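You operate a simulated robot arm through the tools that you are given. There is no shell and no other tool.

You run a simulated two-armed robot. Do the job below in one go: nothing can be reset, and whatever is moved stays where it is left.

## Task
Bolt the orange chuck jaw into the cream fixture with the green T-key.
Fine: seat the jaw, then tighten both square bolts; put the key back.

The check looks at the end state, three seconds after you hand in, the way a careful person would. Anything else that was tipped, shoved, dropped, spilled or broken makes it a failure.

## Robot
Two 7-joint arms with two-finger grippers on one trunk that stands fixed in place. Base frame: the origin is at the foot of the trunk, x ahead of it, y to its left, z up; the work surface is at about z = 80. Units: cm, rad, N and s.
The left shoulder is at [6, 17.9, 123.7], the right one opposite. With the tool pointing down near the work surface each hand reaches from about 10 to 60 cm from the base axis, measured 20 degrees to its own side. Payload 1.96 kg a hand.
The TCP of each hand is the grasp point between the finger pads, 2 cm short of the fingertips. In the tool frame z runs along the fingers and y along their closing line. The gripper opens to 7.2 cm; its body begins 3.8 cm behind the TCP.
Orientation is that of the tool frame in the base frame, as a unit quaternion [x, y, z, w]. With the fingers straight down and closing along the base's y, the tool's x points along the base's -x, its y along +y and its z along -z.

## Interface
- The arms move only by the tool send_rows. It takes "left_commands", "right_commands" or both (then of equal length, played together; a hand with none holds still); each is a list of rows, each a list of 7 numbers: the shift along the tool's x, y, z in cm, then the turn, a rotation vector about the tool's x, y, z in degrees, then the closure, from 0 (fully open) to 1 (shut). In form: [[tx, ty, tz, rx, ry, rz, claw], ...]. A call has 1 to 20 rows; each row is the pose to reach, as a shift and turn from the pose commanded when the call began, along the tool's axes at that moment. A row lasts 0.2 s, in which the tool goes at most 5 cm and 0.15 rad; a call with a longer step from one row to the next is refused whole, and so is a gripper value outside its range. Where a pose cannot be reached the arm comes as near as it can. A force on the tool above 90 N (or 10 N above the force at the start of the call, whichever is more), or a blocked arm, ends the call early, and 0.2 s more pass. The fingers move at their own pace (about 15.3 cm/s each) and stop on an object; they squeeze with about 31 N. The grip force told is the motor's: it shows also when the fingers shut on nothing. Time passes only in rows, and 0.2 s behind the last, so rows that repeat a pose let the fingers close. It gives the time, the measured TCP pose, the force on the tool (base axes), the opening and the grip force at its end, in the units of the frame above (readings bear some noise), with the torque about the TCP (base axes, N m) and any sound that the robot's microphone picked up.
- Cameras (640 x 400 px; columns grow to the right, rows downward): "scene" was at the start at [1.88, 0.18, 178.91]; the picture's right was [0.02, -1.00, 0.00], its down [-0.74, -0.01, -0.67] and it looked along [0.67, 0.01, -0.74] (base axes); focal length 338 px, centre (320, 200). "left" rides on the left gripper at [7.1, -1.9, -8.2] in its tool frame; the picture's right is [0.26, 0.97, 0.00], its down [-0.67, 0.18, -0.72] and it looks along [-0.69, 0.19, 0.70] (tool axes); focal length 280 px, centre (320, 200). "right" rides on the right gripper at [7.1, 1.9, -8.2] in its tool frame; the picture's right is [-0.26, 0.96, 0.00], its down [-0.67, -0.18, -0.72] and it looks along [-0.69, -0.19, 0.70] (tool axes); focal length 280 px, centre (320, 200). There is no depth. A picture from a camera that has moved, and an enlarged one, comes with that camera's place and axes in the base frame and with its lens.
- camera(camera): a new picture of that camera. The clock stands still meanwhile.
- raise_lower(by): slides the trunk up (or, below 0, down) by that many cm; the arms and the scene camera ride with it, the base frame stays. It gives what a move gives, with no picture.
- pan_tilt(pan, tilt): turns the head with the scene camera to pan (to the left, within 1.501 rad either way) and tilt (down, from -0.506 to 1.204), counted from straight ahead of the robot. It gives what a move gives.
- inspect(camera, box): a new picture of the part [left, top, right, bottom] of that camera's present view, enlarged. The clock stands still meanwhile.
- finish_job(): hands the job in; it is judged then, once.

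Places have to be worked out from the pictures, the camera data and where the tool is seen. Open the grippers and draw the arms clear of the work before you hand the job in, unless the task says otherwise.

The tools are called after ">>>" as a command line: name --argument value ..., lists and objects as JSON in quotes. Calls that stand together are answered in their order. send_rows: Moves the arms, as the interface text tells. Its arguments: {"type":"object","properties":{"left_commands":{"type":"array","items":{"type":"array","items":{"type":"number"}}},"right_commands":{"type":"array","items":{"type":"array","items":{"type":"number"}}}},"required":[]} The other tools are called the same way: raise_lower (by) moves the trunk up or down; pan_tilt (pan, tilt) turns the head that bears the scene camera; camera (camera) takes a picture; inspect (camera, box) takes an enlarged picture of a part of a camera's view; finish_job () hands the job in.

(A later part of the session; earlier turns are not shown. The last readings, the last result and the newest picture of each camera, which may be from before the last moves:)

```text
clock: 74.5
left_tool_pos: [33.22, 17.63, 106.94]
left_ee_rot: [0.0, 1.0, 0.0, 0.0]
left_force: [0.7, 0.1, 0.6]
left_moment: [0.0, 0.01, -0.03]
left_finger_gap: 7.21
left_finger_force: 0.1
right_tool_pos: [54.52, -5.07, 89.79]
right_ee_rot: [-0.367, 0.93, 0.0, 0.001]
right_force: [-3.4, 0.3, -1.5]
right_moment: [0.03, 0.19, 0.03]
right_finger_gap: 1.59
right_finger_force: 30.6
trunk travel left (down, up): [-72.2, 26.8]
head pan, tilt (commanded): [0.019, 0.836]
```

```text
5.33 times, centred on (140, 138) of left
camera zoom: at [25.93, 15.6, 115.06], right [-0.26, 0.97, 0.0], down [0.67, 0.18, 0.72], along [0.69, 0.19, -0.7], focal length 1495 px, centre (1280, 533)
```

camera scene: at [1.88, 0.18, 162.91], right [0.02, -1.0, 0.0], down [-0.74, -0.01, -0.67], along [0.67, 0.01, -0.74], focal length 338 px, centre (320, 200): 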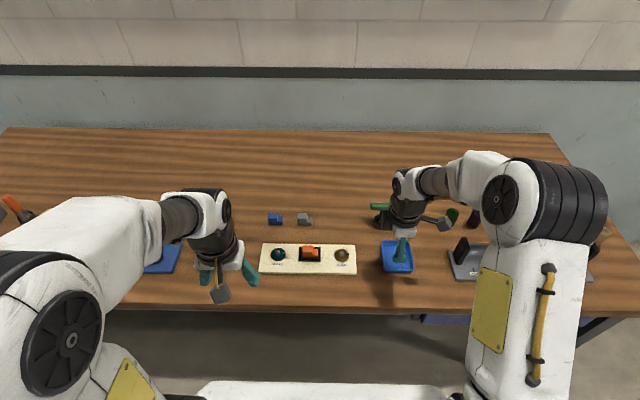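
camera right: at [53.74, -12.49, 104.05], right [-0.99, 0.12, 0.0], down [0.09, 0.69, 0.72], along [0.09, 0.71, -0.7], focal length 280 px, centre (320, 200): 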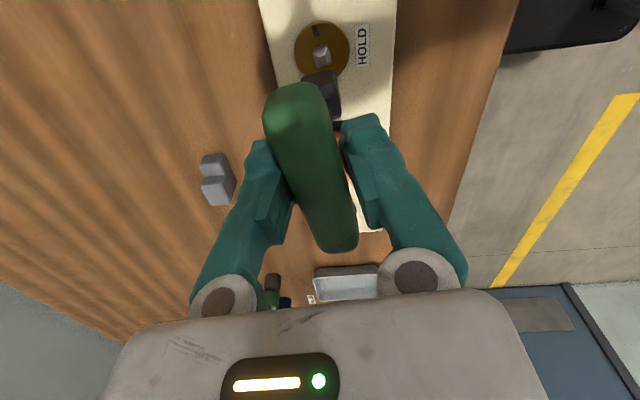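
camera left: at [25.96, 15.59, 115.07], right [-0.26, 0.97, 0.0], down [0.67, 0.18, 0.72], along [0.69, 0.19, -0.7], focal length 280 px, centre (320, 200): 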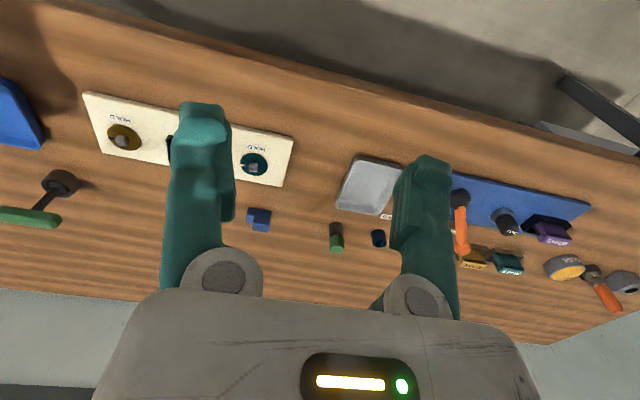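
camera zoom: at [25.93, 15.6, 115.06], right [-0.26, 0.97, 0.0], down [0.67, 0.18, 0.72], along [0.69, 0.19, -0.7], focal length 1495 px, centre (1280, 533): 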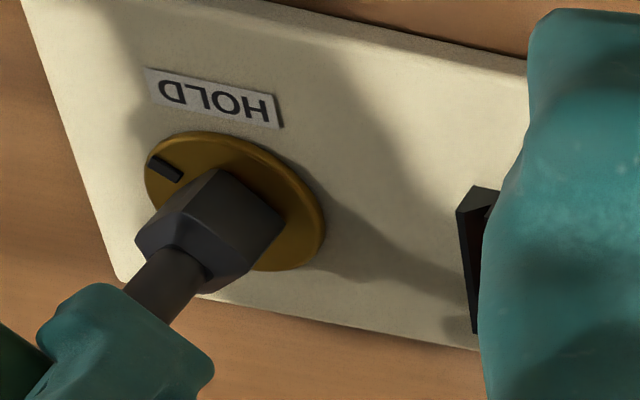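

The bolt follows with about 14° of socket slack (mark at ≈-30° while the key has turned 55°). I continue 45° further and check the mark.

>>> send_rows --right_commands '[[0, 0, 0, 0, 0, 7.5, 1], [0, 0, 0, 0, 0, 15, 1], [0, 0, 0, 0, 0, 22.5, 1], [0, 0, 0, 0, 0, 30, 1], [0, 0, 0, 0, 0, 37.5, 1], [0, 0, 0, 0, 0, 45, 1], [0, 0, 0, 0, 0, 45, 1]]'

>>> inspect --camera "scene" --box '[326, 240, 358, 260]'

>>> inspect --camera "left" --box '[90, 100, 190, 175]'

>>> camera --camera "right"

```text
clock: 76.1
left_tool_pos: [33.16, 17.58, 106.92]
left_ee_rot: [0.0, 1.0, 0.0, 0.0]
left_force: [0.0, -0.4, 0.6]
left_moment: [0.02, -0.02, 0.01]
left_finger_gap: 7.2
left_finger_force: 0.0
right_tool_pos: [54.6, -5.1, 89.9]
right_ee_rot: [0.017, 1.0, 0.0, 0.001]
right_force: [-8.1, -0.5, -6.2]
right_moment: [-0.06, 0.57, 0.09]
right_finger_gap: 1.63
right_finger_force: 30.9
trunk travel left (down, up): [-72.2, 26.8]
head pan, tilt (commanded): [0.019, 0.836]
```

```text
16.00 times, centred on (342, 250) of scene
camera zoom: at [1.84, 0.17, 162.91], right [0.02, -1.0, 0.0], down [-0.74, -0.01, -0.67], along [0.67, 0.01, -0.74], focal length 5414 px, centre (-32, -600)
```

zoom: 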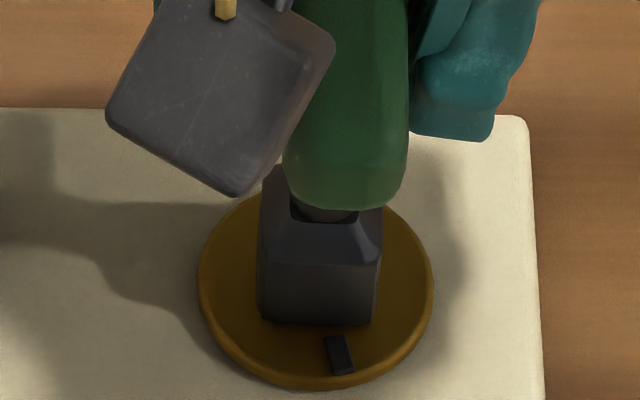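

```text
5.33 times, centred on (140, 138) of left
camera zoom: at [25.93, 15.58, 115.06], right [-0.26, 0.97, 0.0], down [0.67, 0.18, 0.72], along [0.69, 0.19, -0.7], focal length 1495 px, centre (1280, 533)
```

zoom: 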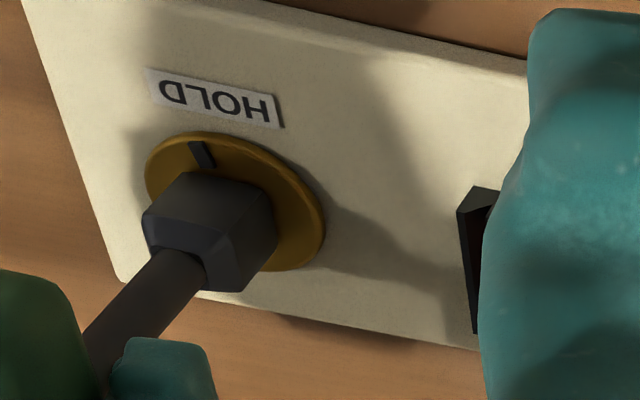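

```text
taken
camera right: at [47.48, -3.05, 97.92], right [0.3, 0.96, 0.0], down [0.67, -0.21, 0.71], along [0.68, -0.21, -0.7], focal length 280 px, centre (320, 200)
```

right: 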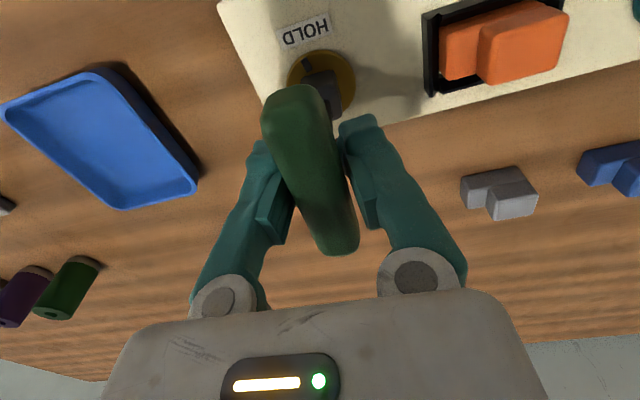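

The mark is now at about 76° of the 90° needed, with a small side load. I relieve the side load by 0.08 and turn 14° more.

>>> send_rows --right_commands '[[0.04, 0, 0.03, 0, 0, 5, 1], [0.08, 0, 0.05, 0, 0, 10, 1], [0.08, 0, 0.05, 0, 0, 14.3, 1], [0.08, 0, 0.05, 0, 0, 14.3, 1]]'

>>> inspect --camera "scene" --box '[326, 240, 358, 260]'

>>> inspect --camera "left" --box '[90, 100, 190, 175]'

```text
clock: 77.1
left_tool_pos: [33.17, 17.55, 106.94]
left_ee_rot: [-0.001, 1.0, 0.0, -0.001]
left_force: [0.5, 0.0, 0.2]
left_moment: [0.02, 0.0, -0.01]
left_finger_gap: 7.23
left_finger_force: 0.0
right_tool_pos: [54.53, -5.1, 89.9]
right_ee_rot: [0.141, 0.99, 0.0, 0.001]
right_force: [-4.2, 2.1, -2.8]
right_moment: [0.14, 0.31, 0.19]
right_finger_gap: 1.61
right_finger_force: 31.3
trunk travel left (down, up): [-72.2, 26.8]
head pan, tilt (commanded): [0.019, 0.836]
```

```text
16.00 times, centred on (342, 250) of scene
camera zoom: at [1.84, 0.21, 162.91], right [0.02, -1.0, 0.0], down [-0.74, -0.01, -0.67], along [0.67, 0.01, -0.74], focal length 5414 px, centre (-32, -600)
```

zoom: 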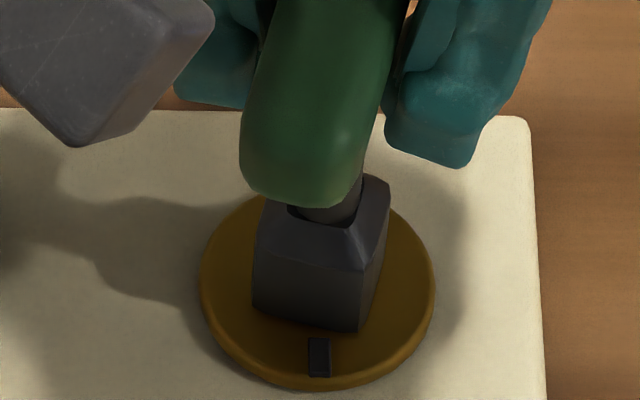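

```text
5.33 times, centred on (140, 138) of left
camera zoom: at [25.93, 15.61, 115.07], right [-0.26, 0.97, 0.0], down [0.67, 0.18, 0.72], along [0.69, 0.19, -0.7], focal length 1495 px, centre (1280, 533)
```

zoom: 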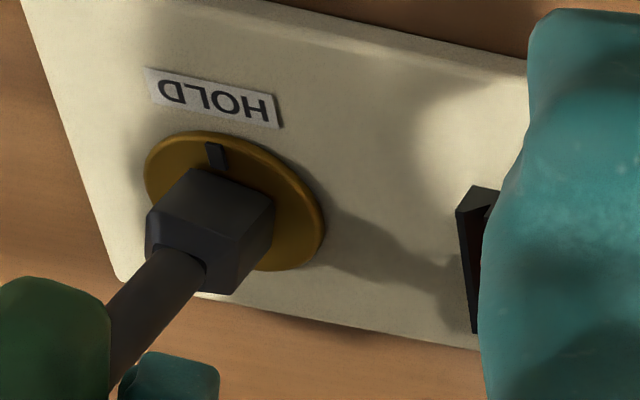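

The brown mark now points straight at HOLD. I back the key off 14° into the middle of the slack, lift it straight up, and check the bolt stays.

>>> send_rows --right_commands '[[0, 0, 0, 0, 0, -5, 1], [0, 0, 0, 0, 0, -10, 1], [0, 0, 0, 0, 0, -13, 1], [0, 0, -0.3, 0, 0, -13, 1], [0, 0, -0.8, 0, 0, -13, 1], [0, 0, -1.5, 0, 0, -13, 1], [0, 0, -3, 0, 0, -13, 1], [0, 0, -5, 0, 0, -13, 1], [0, 0, -7, 0, 0, -13, 1], [0, 0, -7, 0, 0, -13, 1]]'

>>> inspect --camera "scene" --box '[326, 240, 358, 260]'

>>> camera --camera "scene"

```text
clock: 79.3
left_tool_pos: [33.33, 17.55, 106.93]
left_ee_rot: [0.0, 1.0, -0.001, 0.0]
left_force: [-0.2, -0.1, -0.6]
left_moment: [-0.01, 0.02, 0.0]
left_finger_gap: 7.21
left_finger_force: 0.0
right_tool_pos: [54.66, -5.05, 96.83]
right_ee_rot: [0.029, 1.0, 0.0, 0.0]
right_force: [0.4, -0.4, -1.2]
right_moment: [0.01, 0.0, 0.03]
right_finger_gap: 1.62
right_finger_force: 31.3
trunk travel left (down, up): [-72.2, 26.8]
head pan, tilt (commanded): [0.019, 0.836]
```

```text
16.00 times, centred on (342, 250) of scene
camera zoom: at [1.93, 0.18, 162.91], right [0.02, -1.0, 0.0], down [-0.74, -0.01, -0.67], along [0.67, 0.01, -0.74], focal length 5414 px, centre (-32, -600)
```

zoom: 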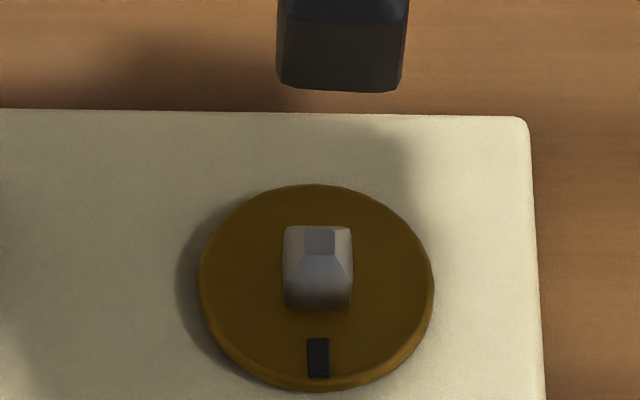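

```text
taken
camera scene: at [1.93, 0.18, 162.91], right [0.02, -1.0, 0.0], down [-0.74, -0.01, -0.67], along [0.67, 0.01, -0.74], focal length 338 px, centre (320, 200)
```

scene: 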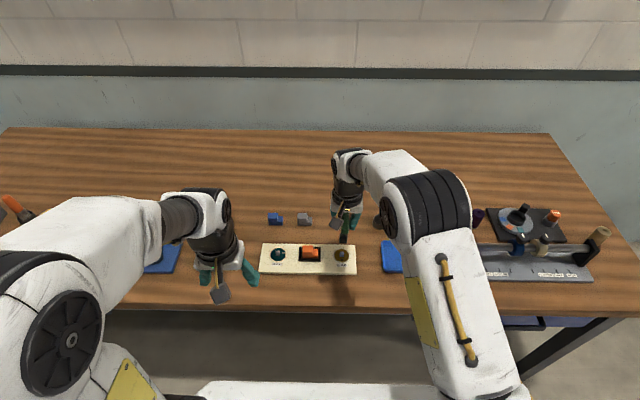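

The brown bolt is set: mark on HOLD, square true. Now I test whether the right arm can carry the key over to the teal bolt at (54.6, 13.1), moving the left arm a little farther aside at the same time.

>>> send_rows --right_commands '[[0.2, 3.6, 0, 0, 0, 0, 1], [0.4, 7.2, 0, 0, 0, 0, 1], [0.6, 10.8, 0, 0, 0, 0, 1], [0.85, 14.4, 0, 0, 0, 0, 1], [1.04, 18.07, 0, 0, 0, 0, 1], [1.04, 18.07, 0, 0, 0, 0, 1]]' --left_commands '[[1, 3, -0.5, 0, 0, 0, 0], [2, 6, -1, 0, 0, 0, 0], [3, 9, -1.5, 0, 0, 0, 0], [4, 11, -2, 0, 0, 0, 0], [4, 12, -2, 0, 0, 0, 0], [4, 12, -2, 0, 0, 0, 0]]'

```text
clock: 80.7
left_tool_pos: [28.91, 29.93, 109.01]
left_ee_rot: [0.001, 1.0, -0.001, 0.001]
left_force: [0.3, -0.4, -0.5]
left_moment: [-0.06, 0.02, 0.03]
left_finger_gap: 7.21
left_finger_force: 0.0
right_tool_pos: [49.92, 10.63, 101.79]
right_ee_rot: [0.035, 0.999, 0.023, 0.03]
right_force: [-1.5, 1.6, -1.2]
right_moment: [-0.1, -0.09, 0.0]
right_finger_gap: 1.62
right_finger_force: 31.6
right hand out of reach, approached as far as the arm can: row 2, 3, 4, 5, 6
trunk travel left (down, up): [-72.2, 26.8]
head pan, tilt (commanded): [0.019, 0.836]
```

The right arm can't reach the teal bolt upright, so I'll pass the key via the brown bolt: the right hand sets it back on the brown bolt, and the left hand takes it from there. First I return above the brown bolt.

>>> send_rows --right_commands '[[-1.1, -3.1, 0.3, 0.5, 0.7, -0.8, 1], [-2.2, -6.2, 1, 1.0, 1.4, -1.6, 1], [-3.3, -9.3, 2, 1.6, 2.1, -2.4, 1], [-4.4, -12.4, 3.2, 2.1, 2.8, -3.2, 1], [-5.51, -15.55, 4.58, 2.64, 3.44, -4, 1], [-5.51, -15.55, 4.58, 2.64, 3.44, -4, 1]]'

>>> inspect --camera "scene" --box '[318, 222, 366, 262]'

>>> inspect --camera "right" --box '[220, 0, 420, 125]'

```text
clock: 82.1
left_tool_pos: [29.22, 29.57, 108.95]
left_ee_rot: [0.0, 1.0, -0.001, -0.001]
left_force: [1.3, -0.3, 1.1]
left_moment: [0.03, 0.01, 0.01]
left_finger_gap: 7.19
left_finger_force: 0.0
right_tool_pos: [54.71, -5.02, 96.46]
right_ee_rot: [0.0, 1.0, 0.004, -0.001]
right_force: [-0.4, 0.3, -1.0]
right_moment: [0.02, 0.04, 0.01]
right_finger_gap: 1.68
right_finger_force: 31.1
trunk travel left (down, up): [-72.2, 26.8]
head pan, tilt (commanded): [0.019, 0.836]
```

```text
10.00 times, centred on (342, 242) of scene
camera zoom: at [1.89, 0.21, 162.91], right [0.02, -1.0, 0.0], down [-0.74, -0.01, -0.67], along [0.67, 0.01, -0.74], focal length 3384 px, centre (100, -220)
```

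zoom: 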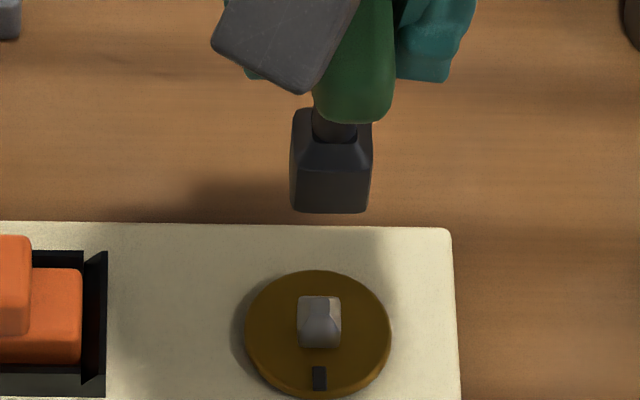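

```text
3.20 times, centred on (320, 62) of right
camera zoom: at [47.67, -3.36, 104.59], right [0.26, 0.97, 0.01], down [0.68, -0.19, 0.71], along [0.69, -0.18, -0.7], focal length 897 px, centre (320, 640)
```

zoom: 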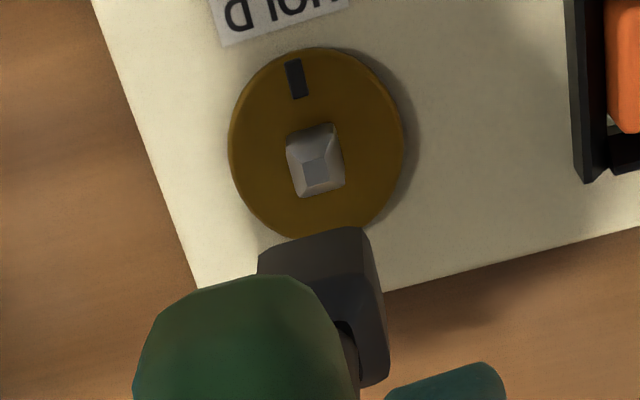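

Alignment check: the key must shift about (-0.14, -0.05). I correct and lower to just above the bolt, then engage slowly.

>>> send_rows --right_commands '[[0.14, -0.05, 0.5, 0.46, 0, 0, 1], [0.14, -0.05, 2.5, 0.46, 0, 0, 1], [0.14, -0.05, 4.4, 0.46, 0, 0, 1], [0.14, -0.05, 5.2, 0.46, 0, 0, 1], [0.14, -0.05, 5.2, 0.46, 0, 0, 1]]'

>>> inspect --camera "scene" --box '[326, 240, 358, 260]'

>>> inspect --camera "right" --box '[220, 0, 420, 125]'

```text
clock: 83.3
left_tool_pos: [29.31, 29.64, 108.85]
left_ee_rot: [0.0, 1.0, 0.0, 0.0]
left_force: [0.4, 0.3, -0.2]
left_moment: [-0.01, 0.0, 0.01]
left_finger_gap: 7.18
left_finger_force: 0.0
right_tool_pos: [54.4, -5.07, 91.32]
right_ee_rot: [0.0, 1.0, 0.0, 0.0]
right_force: [-0.3, 0.4, -1.2]
right_moment: [0.01, 0.0, -0.01]
right_finger_gap: 1.65
right_finger_force: 31.0
trunk travel left (down, up): [-72.2, 26.8]
head pan, tilt (commanded): [0.019, 0.836]
```

```text
16.00 times, centred on (342, 250) of scene
camera zoom: at [1.9, 0.18, 162.91], right [0.02, -1.0, 0.0], down [-0.74, -0.01, -0.67], along [0.67, 0.01, -0.74], focal length 5414 px, centre (-32, -600)
```

zoom: 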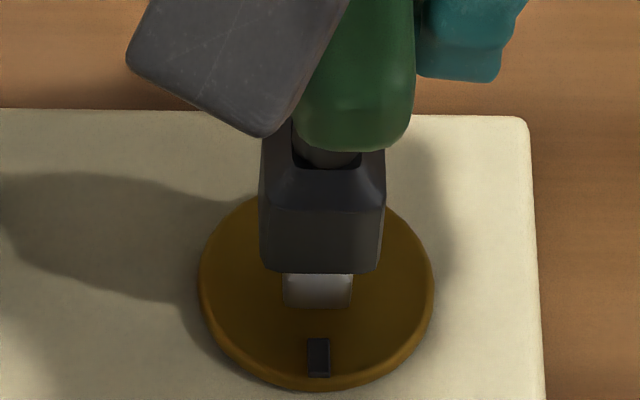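

```text
3.20 times, centred on (320, 62) of right
camera zoom: at [47.5, -3.24, 99.41], right [0.26, 0.97, 0.0], down [0.68, -0.18, 0.71], along [0.69, -0.19, -0.7], focal length 897 px, centre (320, 640)
```

zoom: 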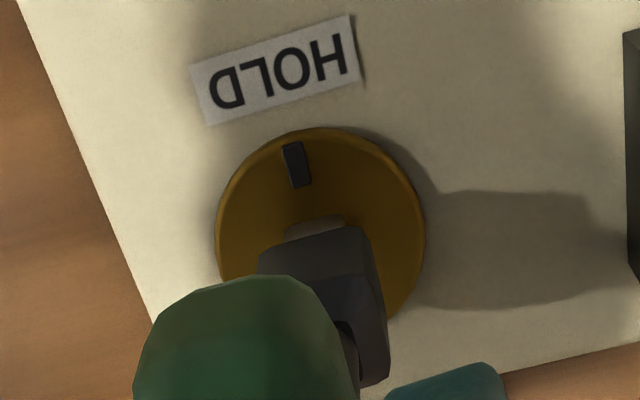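

Within 0.08 now. I trim and lower onto the bolt.

>>> send_rows --right_commands '[[-0.06, -0.03, 0.2, 0, 0, 0, 1], [-0.06, -0.03, 0.5, 0, 0, 0, 1], [-0.06, -0.03, 0.8, 0, 0, 0, 1], [-0.06, -0.03, 1.1, 0, 0, 0, 1], [-0.06, -0.03, 1.1, 0, 0, 0, 1]]'

>>> send_rows --right_commands '[[0, 0, 0.15, 0, 0, 0, 1], [0, 0, 0.3, 0, 0, 0, 1], [0, 0, 0.4, 0, 0, 0, 1], [0, 0, 0.4, 0, 0, 0, 1]]'

>>> inspect --camera "scene" --box '[326, 240, 358, 260]'

```text
clock: 84.5
left_tool_pos: [29.15, 29.56, 108.77]
left_ee_rot: [0.0, 1.0, 0.0, 0.0]
left_force: [0.0, 0.8, 0.5]
left_moment: [-0.03, -0.03, 0.02]
left_finger_gap: 7.2
left_finger_force: 0.0
right_tool_pos: [54.56, -4.88, 90.16]
right_ee_rot: [-0.001, 1.0, 0.0, -0.001]
right_force: [-3.2, -0.2, -1.7]
right_moment: [-0.01, 0.29, -0.01]
right_finger_gap: 1.65
right_finger_force: 30.9
trunk travel left (down, up): [-72.2, 26.8]
head pan, tilt (commanded): [0.019, 0.836]
```

```text
clock: 85.5
left_tool_pos: [29.08, 29.58, 108.81]
left_ee_rot: [0.0, 1.0, 0.0, 0.0]
left_force: [0.5, -0.1, -0.1]
left_moment: [0.0, 0.01, -0.03]
left_finger_gap: 7.2
left_finger_force: 0.1
right_tool_pos: [54.54, -4.93, 89.92]
right_ee_rot: [-0.001, 1.0, 0.001, -0.001]
right_force: [-4.6, 0.7, 0.1]
right_moment: [-0.02, 0.38, -0.01]
right_finger_gap: 1.65
right_finger_force: 31.5
trunk travel left (down, up): [-72.2, 26.8]
head pan, tilt (commanded): [0.019, 0.836]
```

```text
16.00 times, centred on (342, 250) of scene
camera zoom: at [1.79, 0.19, 162.91], right [0.02, -1.0, 0.0], down [-0.74, -0.01, -0.67], along [0.67, 0.01, -0.74], focal length 5414 px, centre (-32, -600)
```

zoom: 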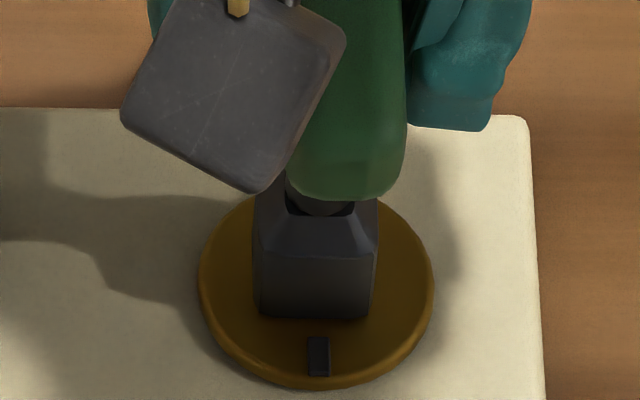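

Engaged on the brown bolt again. I settle it slightly lower, relieve the small side force, then check before releasing.

>>> send_rows --right_commands '[[0.05, 0, 0.08, 0, 0, 0, 1], [0.05, 0, 0.16, 0, 0, 0, 1], [0.05, 0, 0.16, 0, 0, 0, 1]]'

```text
clock: 86.3
left_tool_pos: [29.03, 29.66, 108.97]
left_ee_rot: [0.0, 1.0, 0.0, 0.0]
left_force: [0.1, -0.2, 0.0]
left_moment: [0.01, 0.0, -0.01]
left_finger_gap: 7.19
left_finger_force: 0.2
right_tool_pos: [54.57, -5.07, 89.86]
right_ee_rot: [-0.001, 1.0, 0.0, 0.001]
right_force: [0.0, -0.4, 10.7]
right_moment: [-0.07, -0.13, 0.03]
right_finger_gap: 1.67
right_finger_force: 30.8
trunk travel left (down, up): [-72.2, 26.8]
head pan, tilt (commanded): [0.019, 0.836]
```

The key is seated on the brown bolt. While the right hand still steadies it, I test the left arm above the teal bolt, including how far it can yaw clockwise.

>>> send_rows --left_commands '[[-3.7, -1.5, 1, 0, 0, 0, 0], [-7.4, -3.5, 2, 0, 0, 0, 0], [-11.1, -5.5, 3, 0, 0, 0, 0], [-14.8, -7.5, 4, 0, 0, 0, 0], [-18.5, -9.5, 5, 0, 0, 0, 0], [-22.2, -11.5, 6.5, 0, 0, 0, 0], [-25.5, -13.6, 8, 0, 0, 0, 0], [-25.5, -13.6, 8, 0, 0, 0, 0]]'

>>> send_rows --left_commands '[[0, 0, 0, 0, 0, 8, 0], [0, 0, 0, 0, 0, 16, 0], [0, 0, 0, 0, 0, 24, 0], [0, 0, 0, 0, 0, 32, 0], [0, 0, 0, 0, 0, 40, 0], [0, 0, 0, 0, 0, 48, 0], [0, 0, 0, 0, 0, 56, 0], [0, 0, 0, 0, 0, 64, 0], [0, 0, 0, 0, 0, 72, 0], [0, 0, 0, 0, 0, 80, 0], [0, 0, 0, 0, 0, 88, 0], [0, 0, 0, 0, 0, 96, 0], [0, 0, 0, 0, 0, 104, 0], [0, 0, 0, 0, 0, 112, 0], [0, 0, 0, 0, 0, 112, 0]]'

```text
clock: 88.1
left_tool_pos: [54.69, 15.86, 100.95]
left_ee_rot: [0.0, 1.0, 0.0, 0.001]
left_force: [-0.2, 0.0, 0.8]
left_moment: [-0.02, 0.0, 0.02]
left_finger_gap: 7.19
left_finger_force: 0.2
right_tool_pos: [54.47, -4.98, 89.76]
right_ee_rot: [0.0, 1.0, 0.0, 0.0]
right_force: [1.8, 0.6, 19.9]
right_moment: [0.01, -0.36, 0.0]
right_finger_gap: 1.64
right_finger_force: 30.9
trunk travel left (down, up): [-72.2, 26.8]
head pan, tilt (commanded): [0.019, 0.836]
```

```text
clock: 91.3
left_tool_pos: [54.54, 15.98, 100.99]
left_ee_rot: [0.829, 0.559, 0.0, 0.001]
left_force: [-0.8, -0.6, -0.1]
left_moment: [0.0, -0.01, -0.03]
left_finger_gap: 7.2
left_finger_force: 0.1
right_tool_pos: [54.61, -5.03, 89.81]
right_ee_rot: [-0.001, 1.0, 0.0, -0.001]
right_force: [1.4, 1.9, 17.6]
right_moment: [0.03, -0.24, -0.01]
right_finger_gap: 1.57
right_finger_force: 31.5
trunk travel left (down, up): [-72.2, 26.8]
head pan, tilt (commanded): [0.019, 0.836]
```

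The left arm can yaw past -110° there. It returns to yaw 0 while the right hand eases off, opens and lifts clear of the key.

>>> send_rows --right_commands '[[0, 0, -0.1, 0, 0, 0, 1], [0, 0, -0.15, 0, 0, 0, 1], [0, 0, -0.15, 0, 0, 0, 0.7], [0, 0, -0.15, 0, 0, 0, 0.5], [0, 0, -0.15, 0, 0, 0, 0.2], [0, 0, -0.15, 0, 0, 0, 0], [0, 0, -0.15, 0, 0, 0, 0], [0, 0, -1, 0, 0, 0, 0], [0, 0, -2.5, 0, 0, 0, 0], [0, 0, -5, 0, 0, 0, 0], [0, 0, -8, 0, 0, 0, 0], [0, 0, -11, 0, 0, 0, 0], [0, 0, -13, 0, 0, 0, 0], [0, 0, -13, 0, 0, 0, 0]]' --left_commands '[[0, 0, 0, 0, 0, -8, 0], [0, 0, 0, 0, 0, -16, 0], [0, 0, 0, 0, 0, -24, 0], [0, 0, 0, 0, 0, -32, 0], [0, 0, 0, 0, 0, -40, 0], [0, 0, 0, 0, 0, -48, 0], [0, 0, 0, 0, 0, -56, 0], [0, 0, 0, 0, 0, -64, 0], [0, 0, 0, 0, 0, -72, 0], [0, 0, 0, 0, 0, -80, 0], [0, 0, 0, 0, 0, -88, 0], [0, 0, 0, 0, 0, -96, 0], [0, 0, 0, 0, 0, -104, 0], [0, 0, 0, 0, 0, -112, 0]]'

>>> inspect --camera "scene" --box '[310, 210, 374, 260]'

>>> camera --camera "right"

```text
clock: 94.3
left_tool_pos: [54.74, 15.81, 100.8]
left_ee_rot: [-0.001, 1.0, 0.001, 0.0]
left_force: [1.3, -1.2, -0.2]
left_moment: [-0.04, 0.06, 0.02]
left_finger_gap: 7.2
left_finger_force: 0.0
right_tool_pos: [54.56, -5.14, 98.49]
right_ee_rot: [0.0, 1.0, 0.0, -0.002]
right_force: [-1.1, 0.9, 0.5]
right_moment: [-0.01, 0.0, -0.01]
right_finger_gap: 7.17
right_finger_force: 0.0
right hand out of reach, approached as far as the arm can: row 12, 13, 14
trunk travel left (down, up): [-72.2, 26.8]
head pan, tilt (commanded): [0.019, 0.836]
```

```text
8.00 times, centred on (342, 235) of scene
camera zoom: at [1.86, 0.17, 162.91], right [0.02, -1.0, 0.0], down [-0.74, -0.01, -0.67], along [0.67, 0.01, -0.74], focal length 2707 px, centre (144, -80)
```

zoom: 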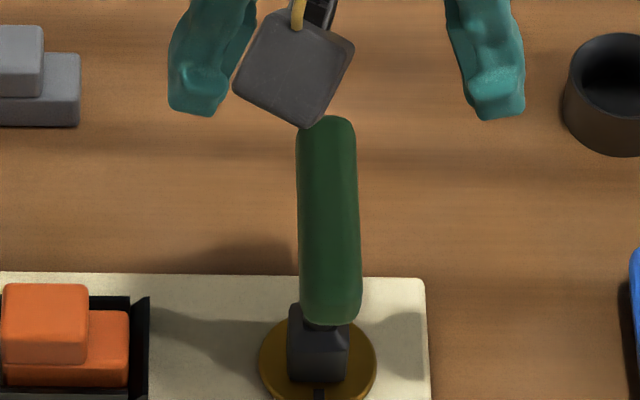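

```text
taken
camera right: at [47.49, -3.32, 106.65], right [0.26, 0.97, 0.0], down [0.68, -0.18, 0.71], along [0.69, -0.19, -0.7], focal length 280 px, centre (320, 200)
```

right: 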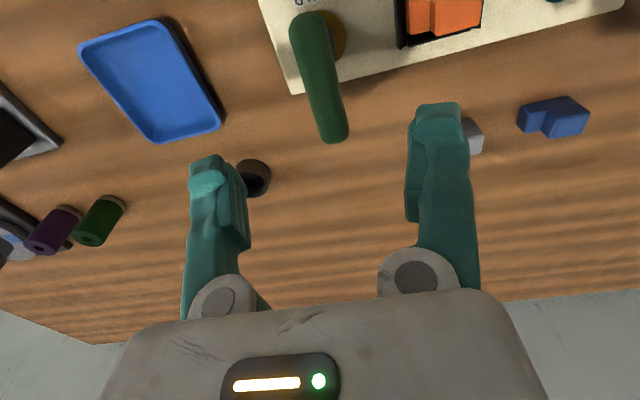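

The key stands upright on the brown bolt by itself. I withdraw the right hand well to the right so the left can come in.

>>> send_rows --right_commands '[[2, -3, 0, 0, 0, 0, 0], [4, -6.5, 0, 0, 0, 0, 0], [6, -10, 0, 0, 0, 0, 0], [8, -13.5, 0, 0, 0, 0, 0], [9, -17, 0, 0, 0, 0, 0], [10, -19, 0, 0, 0, 0, 0], [10, -19, 0, 0, 0, 0, 0]]' --left_commands '[[0, 0, 0, 0, 0, 0, 0], [0, 0, 0, 0, 0, 0, 0], [0, 0, 0, 0, 0, 0, 0], [0, -1, 0, 0, 0, 0, 0], [0, -3, 0, 0, 0, 0, 0], [0, -5, 0, 0, 0, 0, 0], [0, -7, 0, 0, 0, 0, 0]]'

>>> inspect --camera "scene" --box '[318, 225, 366, 255]'

>>> camera --camera "left"

>>> camera --camera "scene"

```text
clock: 95.9
left_tool_pos: [54.61, 11.93, 100.74]
left_ee_rot: [0.0, 1.0, 0.001, 0.001]
left_force: [0.1, 0.4, -0.7]
left_moment: [0.0, 0.01, 0.0]
left_finger_gap: 7.2
left_finger_force: 0.1
left hand out of reach, approached as far as the arm can: row 6, 7
right_tool_pos: [44.75, -24.17, 98.73]
right_ee_rot: [-0.001, 1.0, 0.001, -0.001]
right_force: [0.2, -0.2, -0.7]
right_moment: [-0.01, 0.02, -0.01]
right_finger_gap: 7.21
right_finger_force: 0.0
trunk travel left (down, up): [-72.2, 26.8]
head pan, tilt (commanded): [0.019, 0.836]
```

```text
13.33 times, centred on (342, 240) of scene
camera zoom: at [1.91, 0.23, 162.91], right [0.02, -1.0, 0.0], down [-0.74, -0.01, -0.67], along [0.67, 0.01, -0.74], focal length 4512 px, centre (27, -333)
```

zoom: 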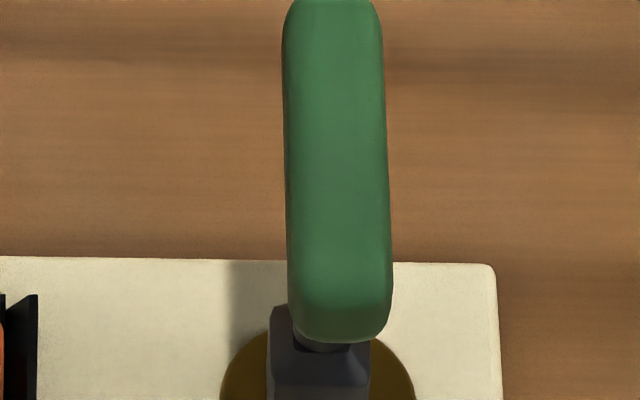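

```text
taken
camera left: at [47.4, 10.0, 108.93], right [-0.26, 0.97, 0.0], down [0.67, 0.18, 0.72], along [0.69, 0.19, -0.7], focal length 280 px, centre (320, 200)
```

left: 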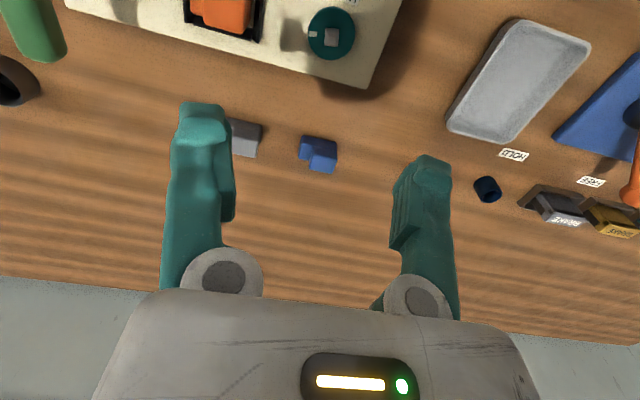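

```text
taken
camera scene: at [1.91, 0.23, 162.91], right [0.02, -1.0, 0.0], down [-0.74, -0.01, -0.67], along [0.67, 0.01, -0.74], focal length 338 px, centre (320, 200)
```

scene: 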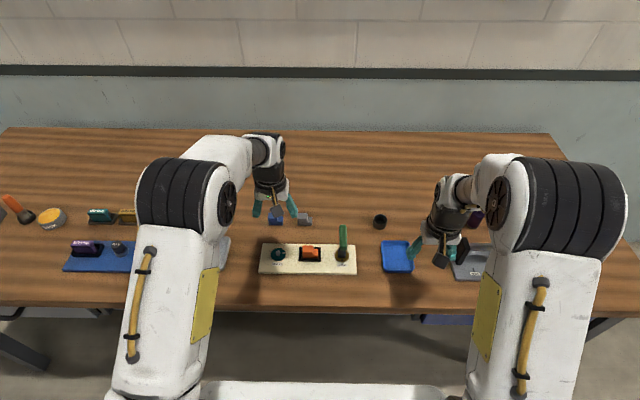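

The left arm is limited at that height, and reach improves lower relative to the trunk. I raise the trunk 4 cm and bring the left hand down to z≈95 before crossing toward the key.

>>> raise_lower --by 4

>>> send_rows --left_commands '[[0, 0, 3, 0, 0, 0, 0], [0, 0, 6, 0, 0, 0, 0], [0, 0, 9, 0, 0, 0, 0], [0, -1, 10, 0, 0, 0, 0], [0, -4, 10.3, 0, 0, 0, 0], [0, -7, 10.3, 0, 0, 0, 0], [0, -10, 10.3, 0, 0, 0, 0], [0, -13, 10.3, 0, 0, 0, 0], [0, -15, 10.3, 0, 0, 0, 0], [0, -15, 10.3, 0, 0, 0, 0]]'

>>> camera --camera "left"

>>> inspect --camera "scene" --box '[300, 190, 380, 260]'

```text
clock: 96.8
left_tool_pos: [54.67, 11.9, 104.68]
left_ee_rot: [0.0, 1.0, 0.001, 0.001]
left_force: [0.5, -0.3, 0.2]
left_moment: [-0.01, -0.01, 0.0]
left_finger_gap: 7.2
left_finger_force: 0.0
right_tool_pos: [44.78, -24.16, 102.56]
right_ee_rot: [-0.001, 1.0, 0.0, -0.001]
right_force: [-0.3, 0.5, 1.4]
right_moment: [0.03, -0.01, 0.0]
right_finger_gap: 7.21
right_finger_force: 0.0
trunk travel left (down, up): [-76.2, 22.8]
head pan, tilt (commanded): [0.019, 0.836]
```

```text
clock: 99.0
left_tool_pos: [54.53, -2.99, 94.33]
left_ee_rot: [0.001, 1.0, 0.0, 0.001]
left_force: [0.3, -0.7, -0.1]
left_moment: [0.0, 0.0, -0.01]
left_finger_gap: 7.19
left_finger_force: 0.0
right_tool_pos: [44.8, -24.2, 102.58]
right_ee_rot: [0.0, 1.0, 0.0, 0.0]
right_force: [0.0, -0.2, -0.3]
right_moment: [-0.01, 0.02, 0.0]
right_finger_gap: 7.2
right_finger_force: 0.1
trunk travel left (down, up): [-76.2, 22.8]
head pan, tilt (commanded): [0.019, 0.836]
```

```text
taken
camera left: at [47.41, -5.01, 102.62], right [-0.26, 0.97, 0.0], down [0.67, 0.18, 0.72], along [0.69, 0.19, -0.7], focal length 280 px, centre (320, 200)
```

left: 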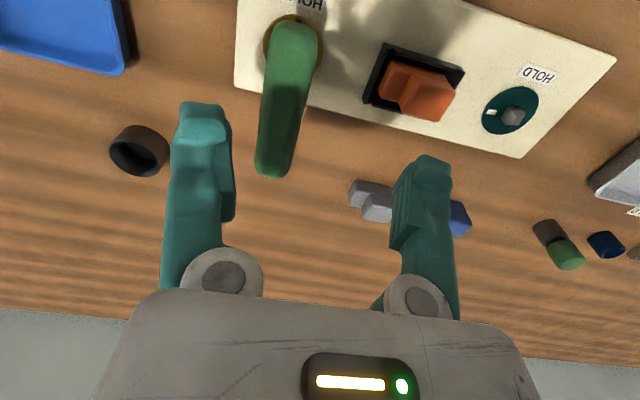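

```text
5.71 times, centred on (340, 225) of scene
camera zoom: at [1.88, 0.21, 166.91], right [0.02, -1.0, 0.0], down [-0.74, -0.01, -0.67], along [0.67, 0.01, -0.74], focal length 1934 px, centre (206, 57)
```

zoom: 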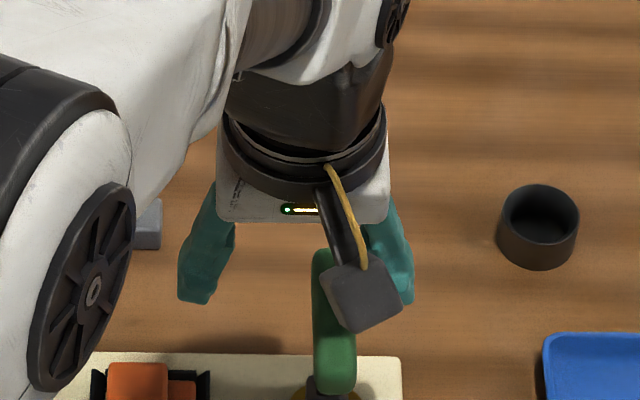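

The left hand reaches. The bar's centre is near y≈-4.95, so I centre on it and descend to bar height.

>>> send_rows --left_commands '[[-0.03, -1, 0, 0, 0, 0, 0], [-0.03, -1.97, 0, 0, 0, 0, 0], [-0.03, -1.97, 1.5, 0, 0, 0, 0], [-0.03, -1.97, 3, 0, 0, 0, 0], [-0.03, -1.97, 4.4, 0, 0, 0, 0], [-0.03, -1.97, 4.4, 0, 0, 0, 0]]'

>>> camera --camera "left"

>>> inspect --camera "right" --box '[320, 0, 640, 200]'

>>> inspect --camera "scene" --box '[310, 210, 374, 260]'

```text
clock: 100.4
left_tool_pos: [54.62, -4.98, 90.11]
left_ee_rot: [0.0, 1.0, 0.001, 0.0]
left_force: [0.7, 0.1, -0.3]
left_moment: [0.0, -0.04, -0.04]
left_finger_gap: 7.18
left_finger_force: 0.0
right_tool_pos: [44.72, -24.09, 102.55]
right_ee_rot: [0.0, 1.0, 0.0, 0.0]
right_force: [0.7, 0.2, 0.0]
right_moment: [0.03, 0.0, -0.02]
right_finger_gap: 7.18
right_finger_force: 0.0
trunk travel left (down, up): [-76.2, 22.8]
head pan, tilt (commanded): [0.019, 0.836]
```

```text
taken
camera left: at [47.43, -7.02, 98.23], right [-0.26, 0.97, 0.0], down [0.67, 0.18, 0.72], along [0.69, 0.19, -0.7], focal length 280 px, centre (320, 200)
```

left: 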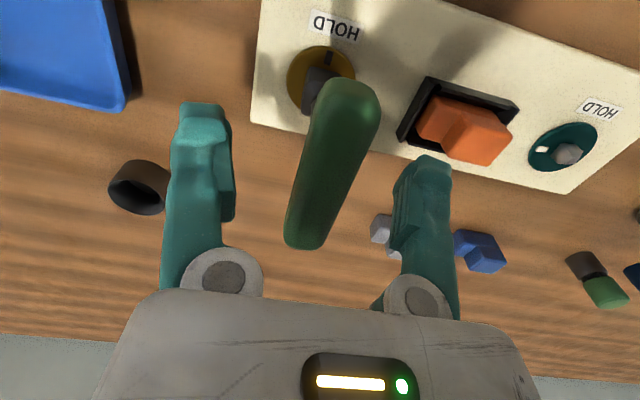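

```text
2.00 times, centred on (480, 100) of right
camera zoom: at [37.63, -22.35, 110.72], right [0.26, 0.97, 0.0], down [0.68, -0.18, 0.71], along [0.69, -0.19, -0.7], focal length 561 px, centre (0, 400)
```

zoom: 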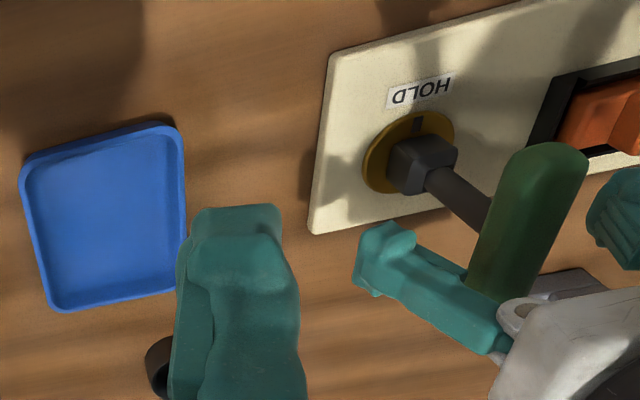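

```text
8.00 times, centred on (342, 235) of scene
camera zoom: at [1.87, 0.17, 166.91], right [0.02, -1.0, 0.0], down [-0.74, -0.01, -0.67], along [0.67, 0.01, -0.74], focal length 2707 px, centre (144, -80)
```

zoom: 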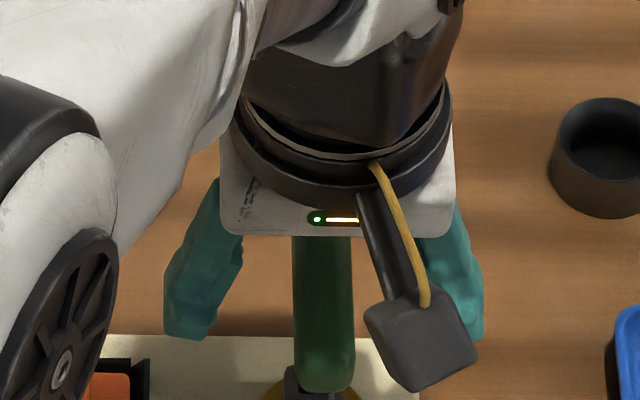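

The bar is centred between the left fingers. I go 0.4 lower and close gently.

>>> send_rows --left_commands '[[0, 0, 0.4, 0, 0, 0, 0], [0, 0, 0.4, 0, 0, 0, 0.4], [0, 0, 0.4, 0, 0, 0, 0.55], [0, 0, 0.4, 0, 0, 0, 0.65], [0, 0, 0.4, 0, 0, 0, 0.72], [0, 0, 0.4, 0, 0, 0, 0.8], [0, 0, 0.4, 0, 0, 0, 1], [0, 0, 0.4, 0, 0, 0, 1]]'

>>> inspect --camera "right" --box '[320, 0, 640, 200]'

>>> inspect --camera "scene" --box '[326, 230, 358, 262]'

```text
clock: 102.2
left_tool_pos: [54.63, -4.99, 89.58]
left_ee_rot: [0.0, 1.0, 0.0, 0.001]
left_force: [0.7, 0.5, 0.3]
left_moment: [-0.02, -0.01, 0.03]
left_finger_gap: 1.44
left_finger_force: 31.1
right_tool_pos: [44.63, -24.18, 102.59]
right_ee_rot: [-0.001, 1.0, 0.0, -0.001]
right_force: [-0.4, 1.2, 0.1]
right_moment: [-0.04, -0.02, -0.02]
right_finger_gap: 7.2
right_finger_force: 0.1
trunk travel left (down, up): [-76.2, 22.8]
head pan, tilt (commanded): [0.019, 0.836]
```

```text
2.00 times, centred on (480, 100) of right
camera zoom: at [37.65, -22.35, 110.7], right [0.26, 0.97, 0.0], down [0.68, -0.18, 0.71], along [0.69, -0.19, -0.7], focal length 561 px, centre (0, 400)
```

zoom: 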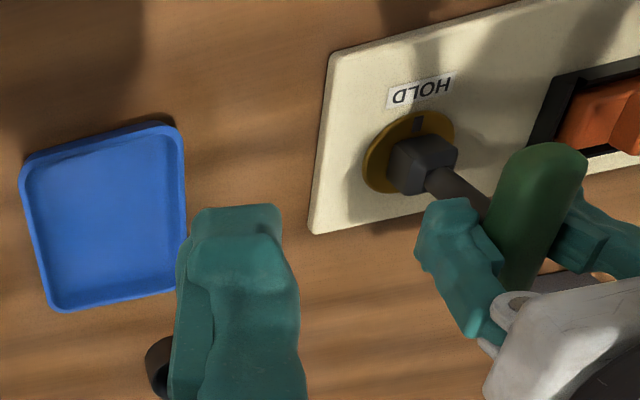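

```text
12.50 times, centred on (342, 246) of scene
camera zoom: at [1.91, 0.17, 166.91], right [0.02, -1.0, 0.0], down [-0.74, -0.01, -0.67], along [0.67, 0.01, -0.74], focal length 4230 px, centre (45, -375)
```

zoom: 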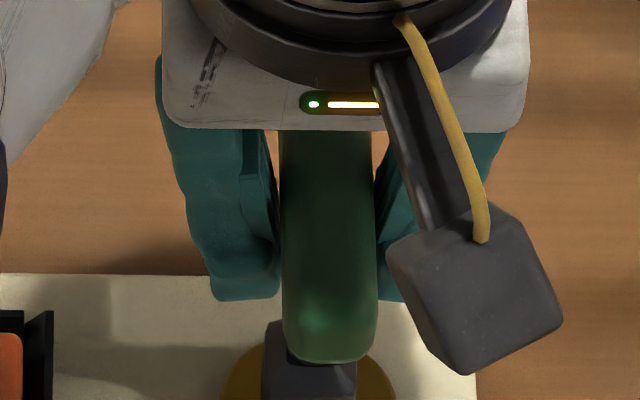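

The gap of 1.44 shows the pads hold only the bar's rounded underside, so I'm too low. I open slightly, rise 0.7 and re-close.

>>> send_rows --left_commands '[[0, 0, 0, 0, 0, 0, 0.6], [0, 0, 0, 0, 0, 0, 0.55], [0, 0, -0.35, 0, 0, 0, 0.55], [0, 0, -0.7, 0, 0, 0, 0.55], [0, 0, -0.7, 0, 0, 0, 0.65], [0, 0, -0.7, 0, 0, 0, 0.72], [0, 0, -0.7, 0, 0, 0, 0.8], [0, 0, -0.7, 0, 0, 0, 1], [0, 0, -0.7, 0, 0, 0, 1]]'

>>> inspect --camera "right" --box '[320, 0, 640, 200]'

```text
clock: 104.2
left_tool_pos: [54.64, -4.95, 90.36]
left_ee_rot: [0.0, 1.0, -0.001, 0.001]
left_force: [1.3, 0.3, 0.1]
left_moment: [0.02, -0.02, 0.0]
left_finger_gap: 1.91
left_finger_force: 31.2
right_tool_pos: [44.81, -24.23, 102.62]
right_ee_rot: [-0.001, 1.0, 0.0, -0.001]
right_force: [-0.5, -0.8, 0.3]
right_moment: [0.01, -0.03, 0.03]
right_finger_gap: 7.2
right_finger_force: 0.0
trunk travel left (down, up): [-76.2, 22.8]
head pan, tilt (commanded): [0.019, 0.836]
```

```text
2.00 times, centred on (480, 100) of right
camera zoom: at [37.65, -22.35, 110.7], right [0.26, 0.97, 0.0], down [0.68, -0.18, 0.71], along [0.69, -0.19, -0.7], focal length 561 px, centre (0, 400)
```

zoom: 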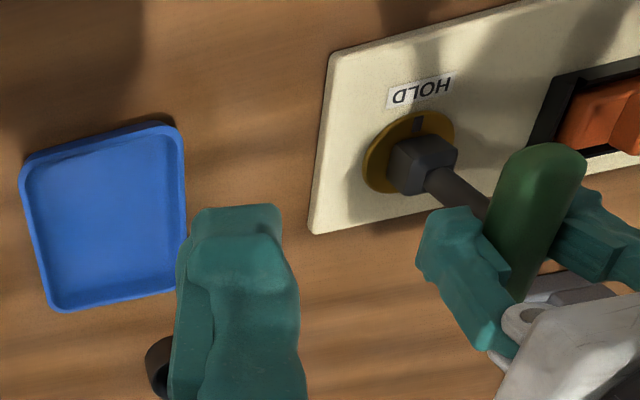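

Good flat grip (1.91). I lift the key straight off the brown bolt and carry it left, above the jaw, to over the teal bolt.

>>> send_rows --left_commands '[[0, 0, -0.4, 0, 0, 0, 1], [0, 0, -1, 0, 0, 0, 1], [0, 0, -2, 0, 0, 0, 1], [0, 0, -3.2, 0, 0, 0, 1], [0, 0, -4.3, 0, 0, 0, 1], [0, 0, -4.3, 0, 0, 0, 1]]'

>>> inspect --camera "right" --box '[320, 0, 640, 200]'

>>> inspect --camera "scene" --box '[318, 225, 366, 265]'

```text
clock: 105.6
left_tool_pos: [54.65, -5.01, 94.64]
left_ee_rot: [0.0, 1.0, -0.001, 0.001]
left_force: [0.0, -0.7, -2.0]
left_moment: [-0.03, 0.0, 0.0]
left_finger_gap: 1.92
left_finger_force: 31.2
right_tool_pos: [44.84, -24.16, 102.52]
right_ee_rot: [-0.001, 1.0, 0.0, -0.001]
right_force: [-0.2, 0.4, -0.1]
right_moment: [0.0, -0.01, 0.0]
right_finger_gap: 7.2
right_finger_force: 0.0
trunk travel left (down, up): [-76.2, 22.8]
head pan, tilt (commanded): [0.019, 0.836]
```

```text
2.00 times, centred on (480, 100) of right
camera zoom: at [37.66, -22.35, 110.7], right [0.26, 0.97, 0.0], down [0.68, -0.18, 0.71], along [0.69, -0.19, -0.7], focal length 561 px, centre (0, 400)
```

zoom: 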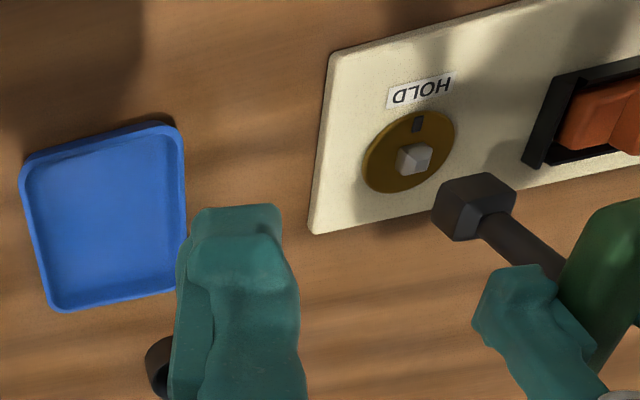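

```text
10.00 times, centred on (342, 245) of scene
camera zoom: at [1.92, 0.17, 166.91], right [0.02, -1.0, 0.0], down [-0.74, -0.01, -0.67], along [0.67, 0.01, -0.74], focal length 3384 px, centre (100, -250)
```

zoom: 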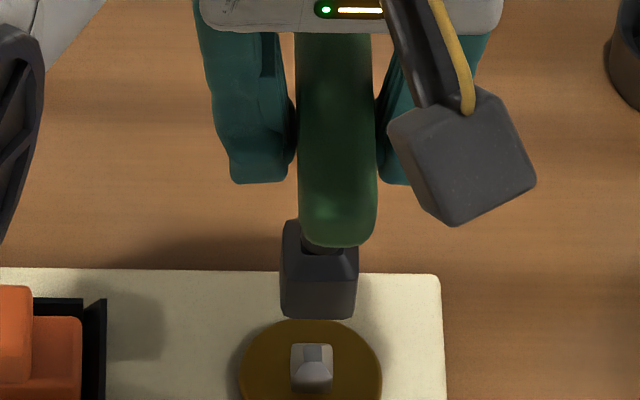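

The brown bolt stayed on HOLD. I carry the key 18.1 cm left over the teal bolt and yaw it +9° to match that bolt's square.

>>> send_rows --left_commands '[[0, 2.5, 0, 0, 0, 0, 1], [0, 6, 0, 0, 0, -1.5, 1], [0, 9.5, 0, 0, 0, -3, 1], [0, 13, 0, 0, 0, -5, 1], [0.03, 16, 0, 0, 0, -7, 1], [0.03, 18.09, 0, 0, 0, -9, 1], [0.03, 18.09, 0, 0, 0, -9, 1]]'

>>> inspect --camera "scene" --box '[252, 222, 308, 262]'

>>> inspect --camera "left" --box '[240, 0, 400, 130]'

>>> camera --camera "right"

```text
clock: 107.2
left_tool_pos: [54.56, 13.13, 94.62]
left_ee_rot: [-0.078, 0.997, 0.001, 0.001]
left_force: [-0.4, -0.7, -0.7]
left_moment: [-0.01, 0.02, 0.04]
left_finger_gap: 1.9
left_finger_force: 30.9
right_tool_pos: [44.78, -24.11, 102.6]
right_ee_rot: [0.0, 1.0, 0.0, -0.001]
right_force: [1.1, 0.1, -0.5]
right_moment: [-0.01, -0.01, 0.02]
right_finger_gap: 7.21
right_finger_force: 0.1
trunk travel left (down, up): [-76.2, 22.8]
head pan, tilt (commanded): [0.019, 0.836]
```

```text
10.00 times, centred on (280, 242) of scene
camera zoom: at [1.91, 0.14, 166.91], right [0.02, -1.0, 0.0], down [-0.74, -0.01, -0.67], along [0.67, 0.01, -0.74], focal length 3384 px, centre (720, -220)
```

zoom: 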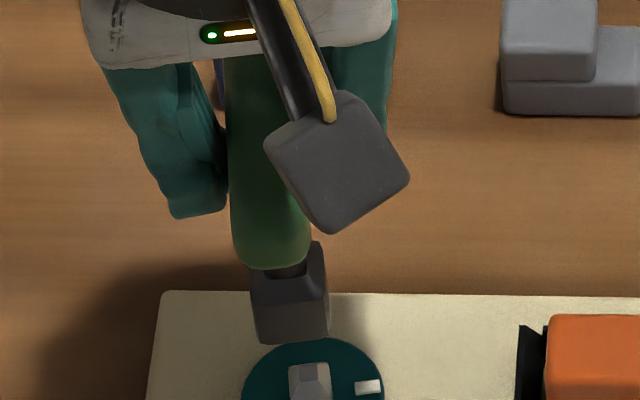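

```text
3.08 times, centred on (320, 65) of left
camera zoom: at [47.79, 10.01, 102.83], right [-0.41, 0.91, 0.0], down [0.64, 0.29, 0.72], along [0.65, 0.29, -0.7], focal length 863 px, centre (320, 615)
```

zoom: 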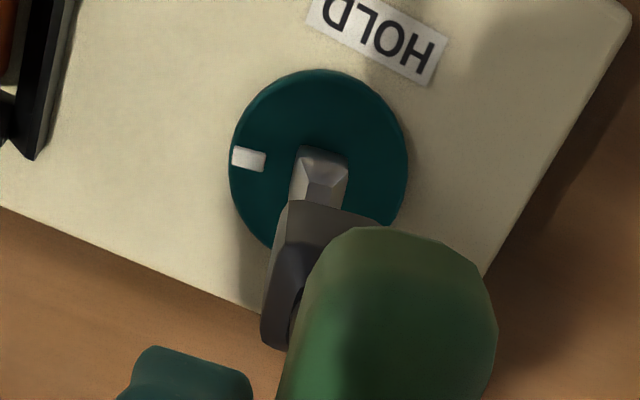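

```text
taken
camera right: at [37.65, -22.37, 110.7], right [0.26, 0.97, 0.0], down [0.68, -0.18, 0.71], along [0.69, -0.19, -0.7], focal length 280 px, centre (320, 200)
```

right: 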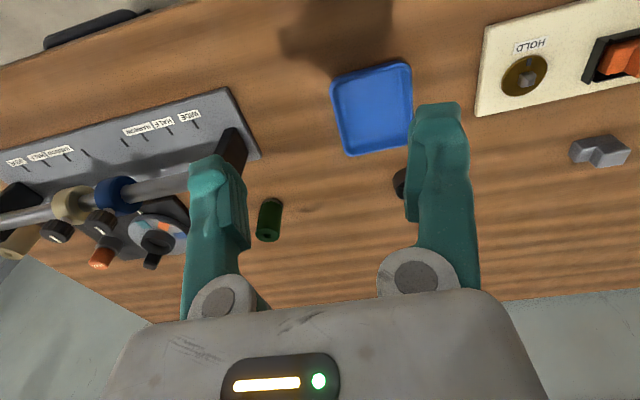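

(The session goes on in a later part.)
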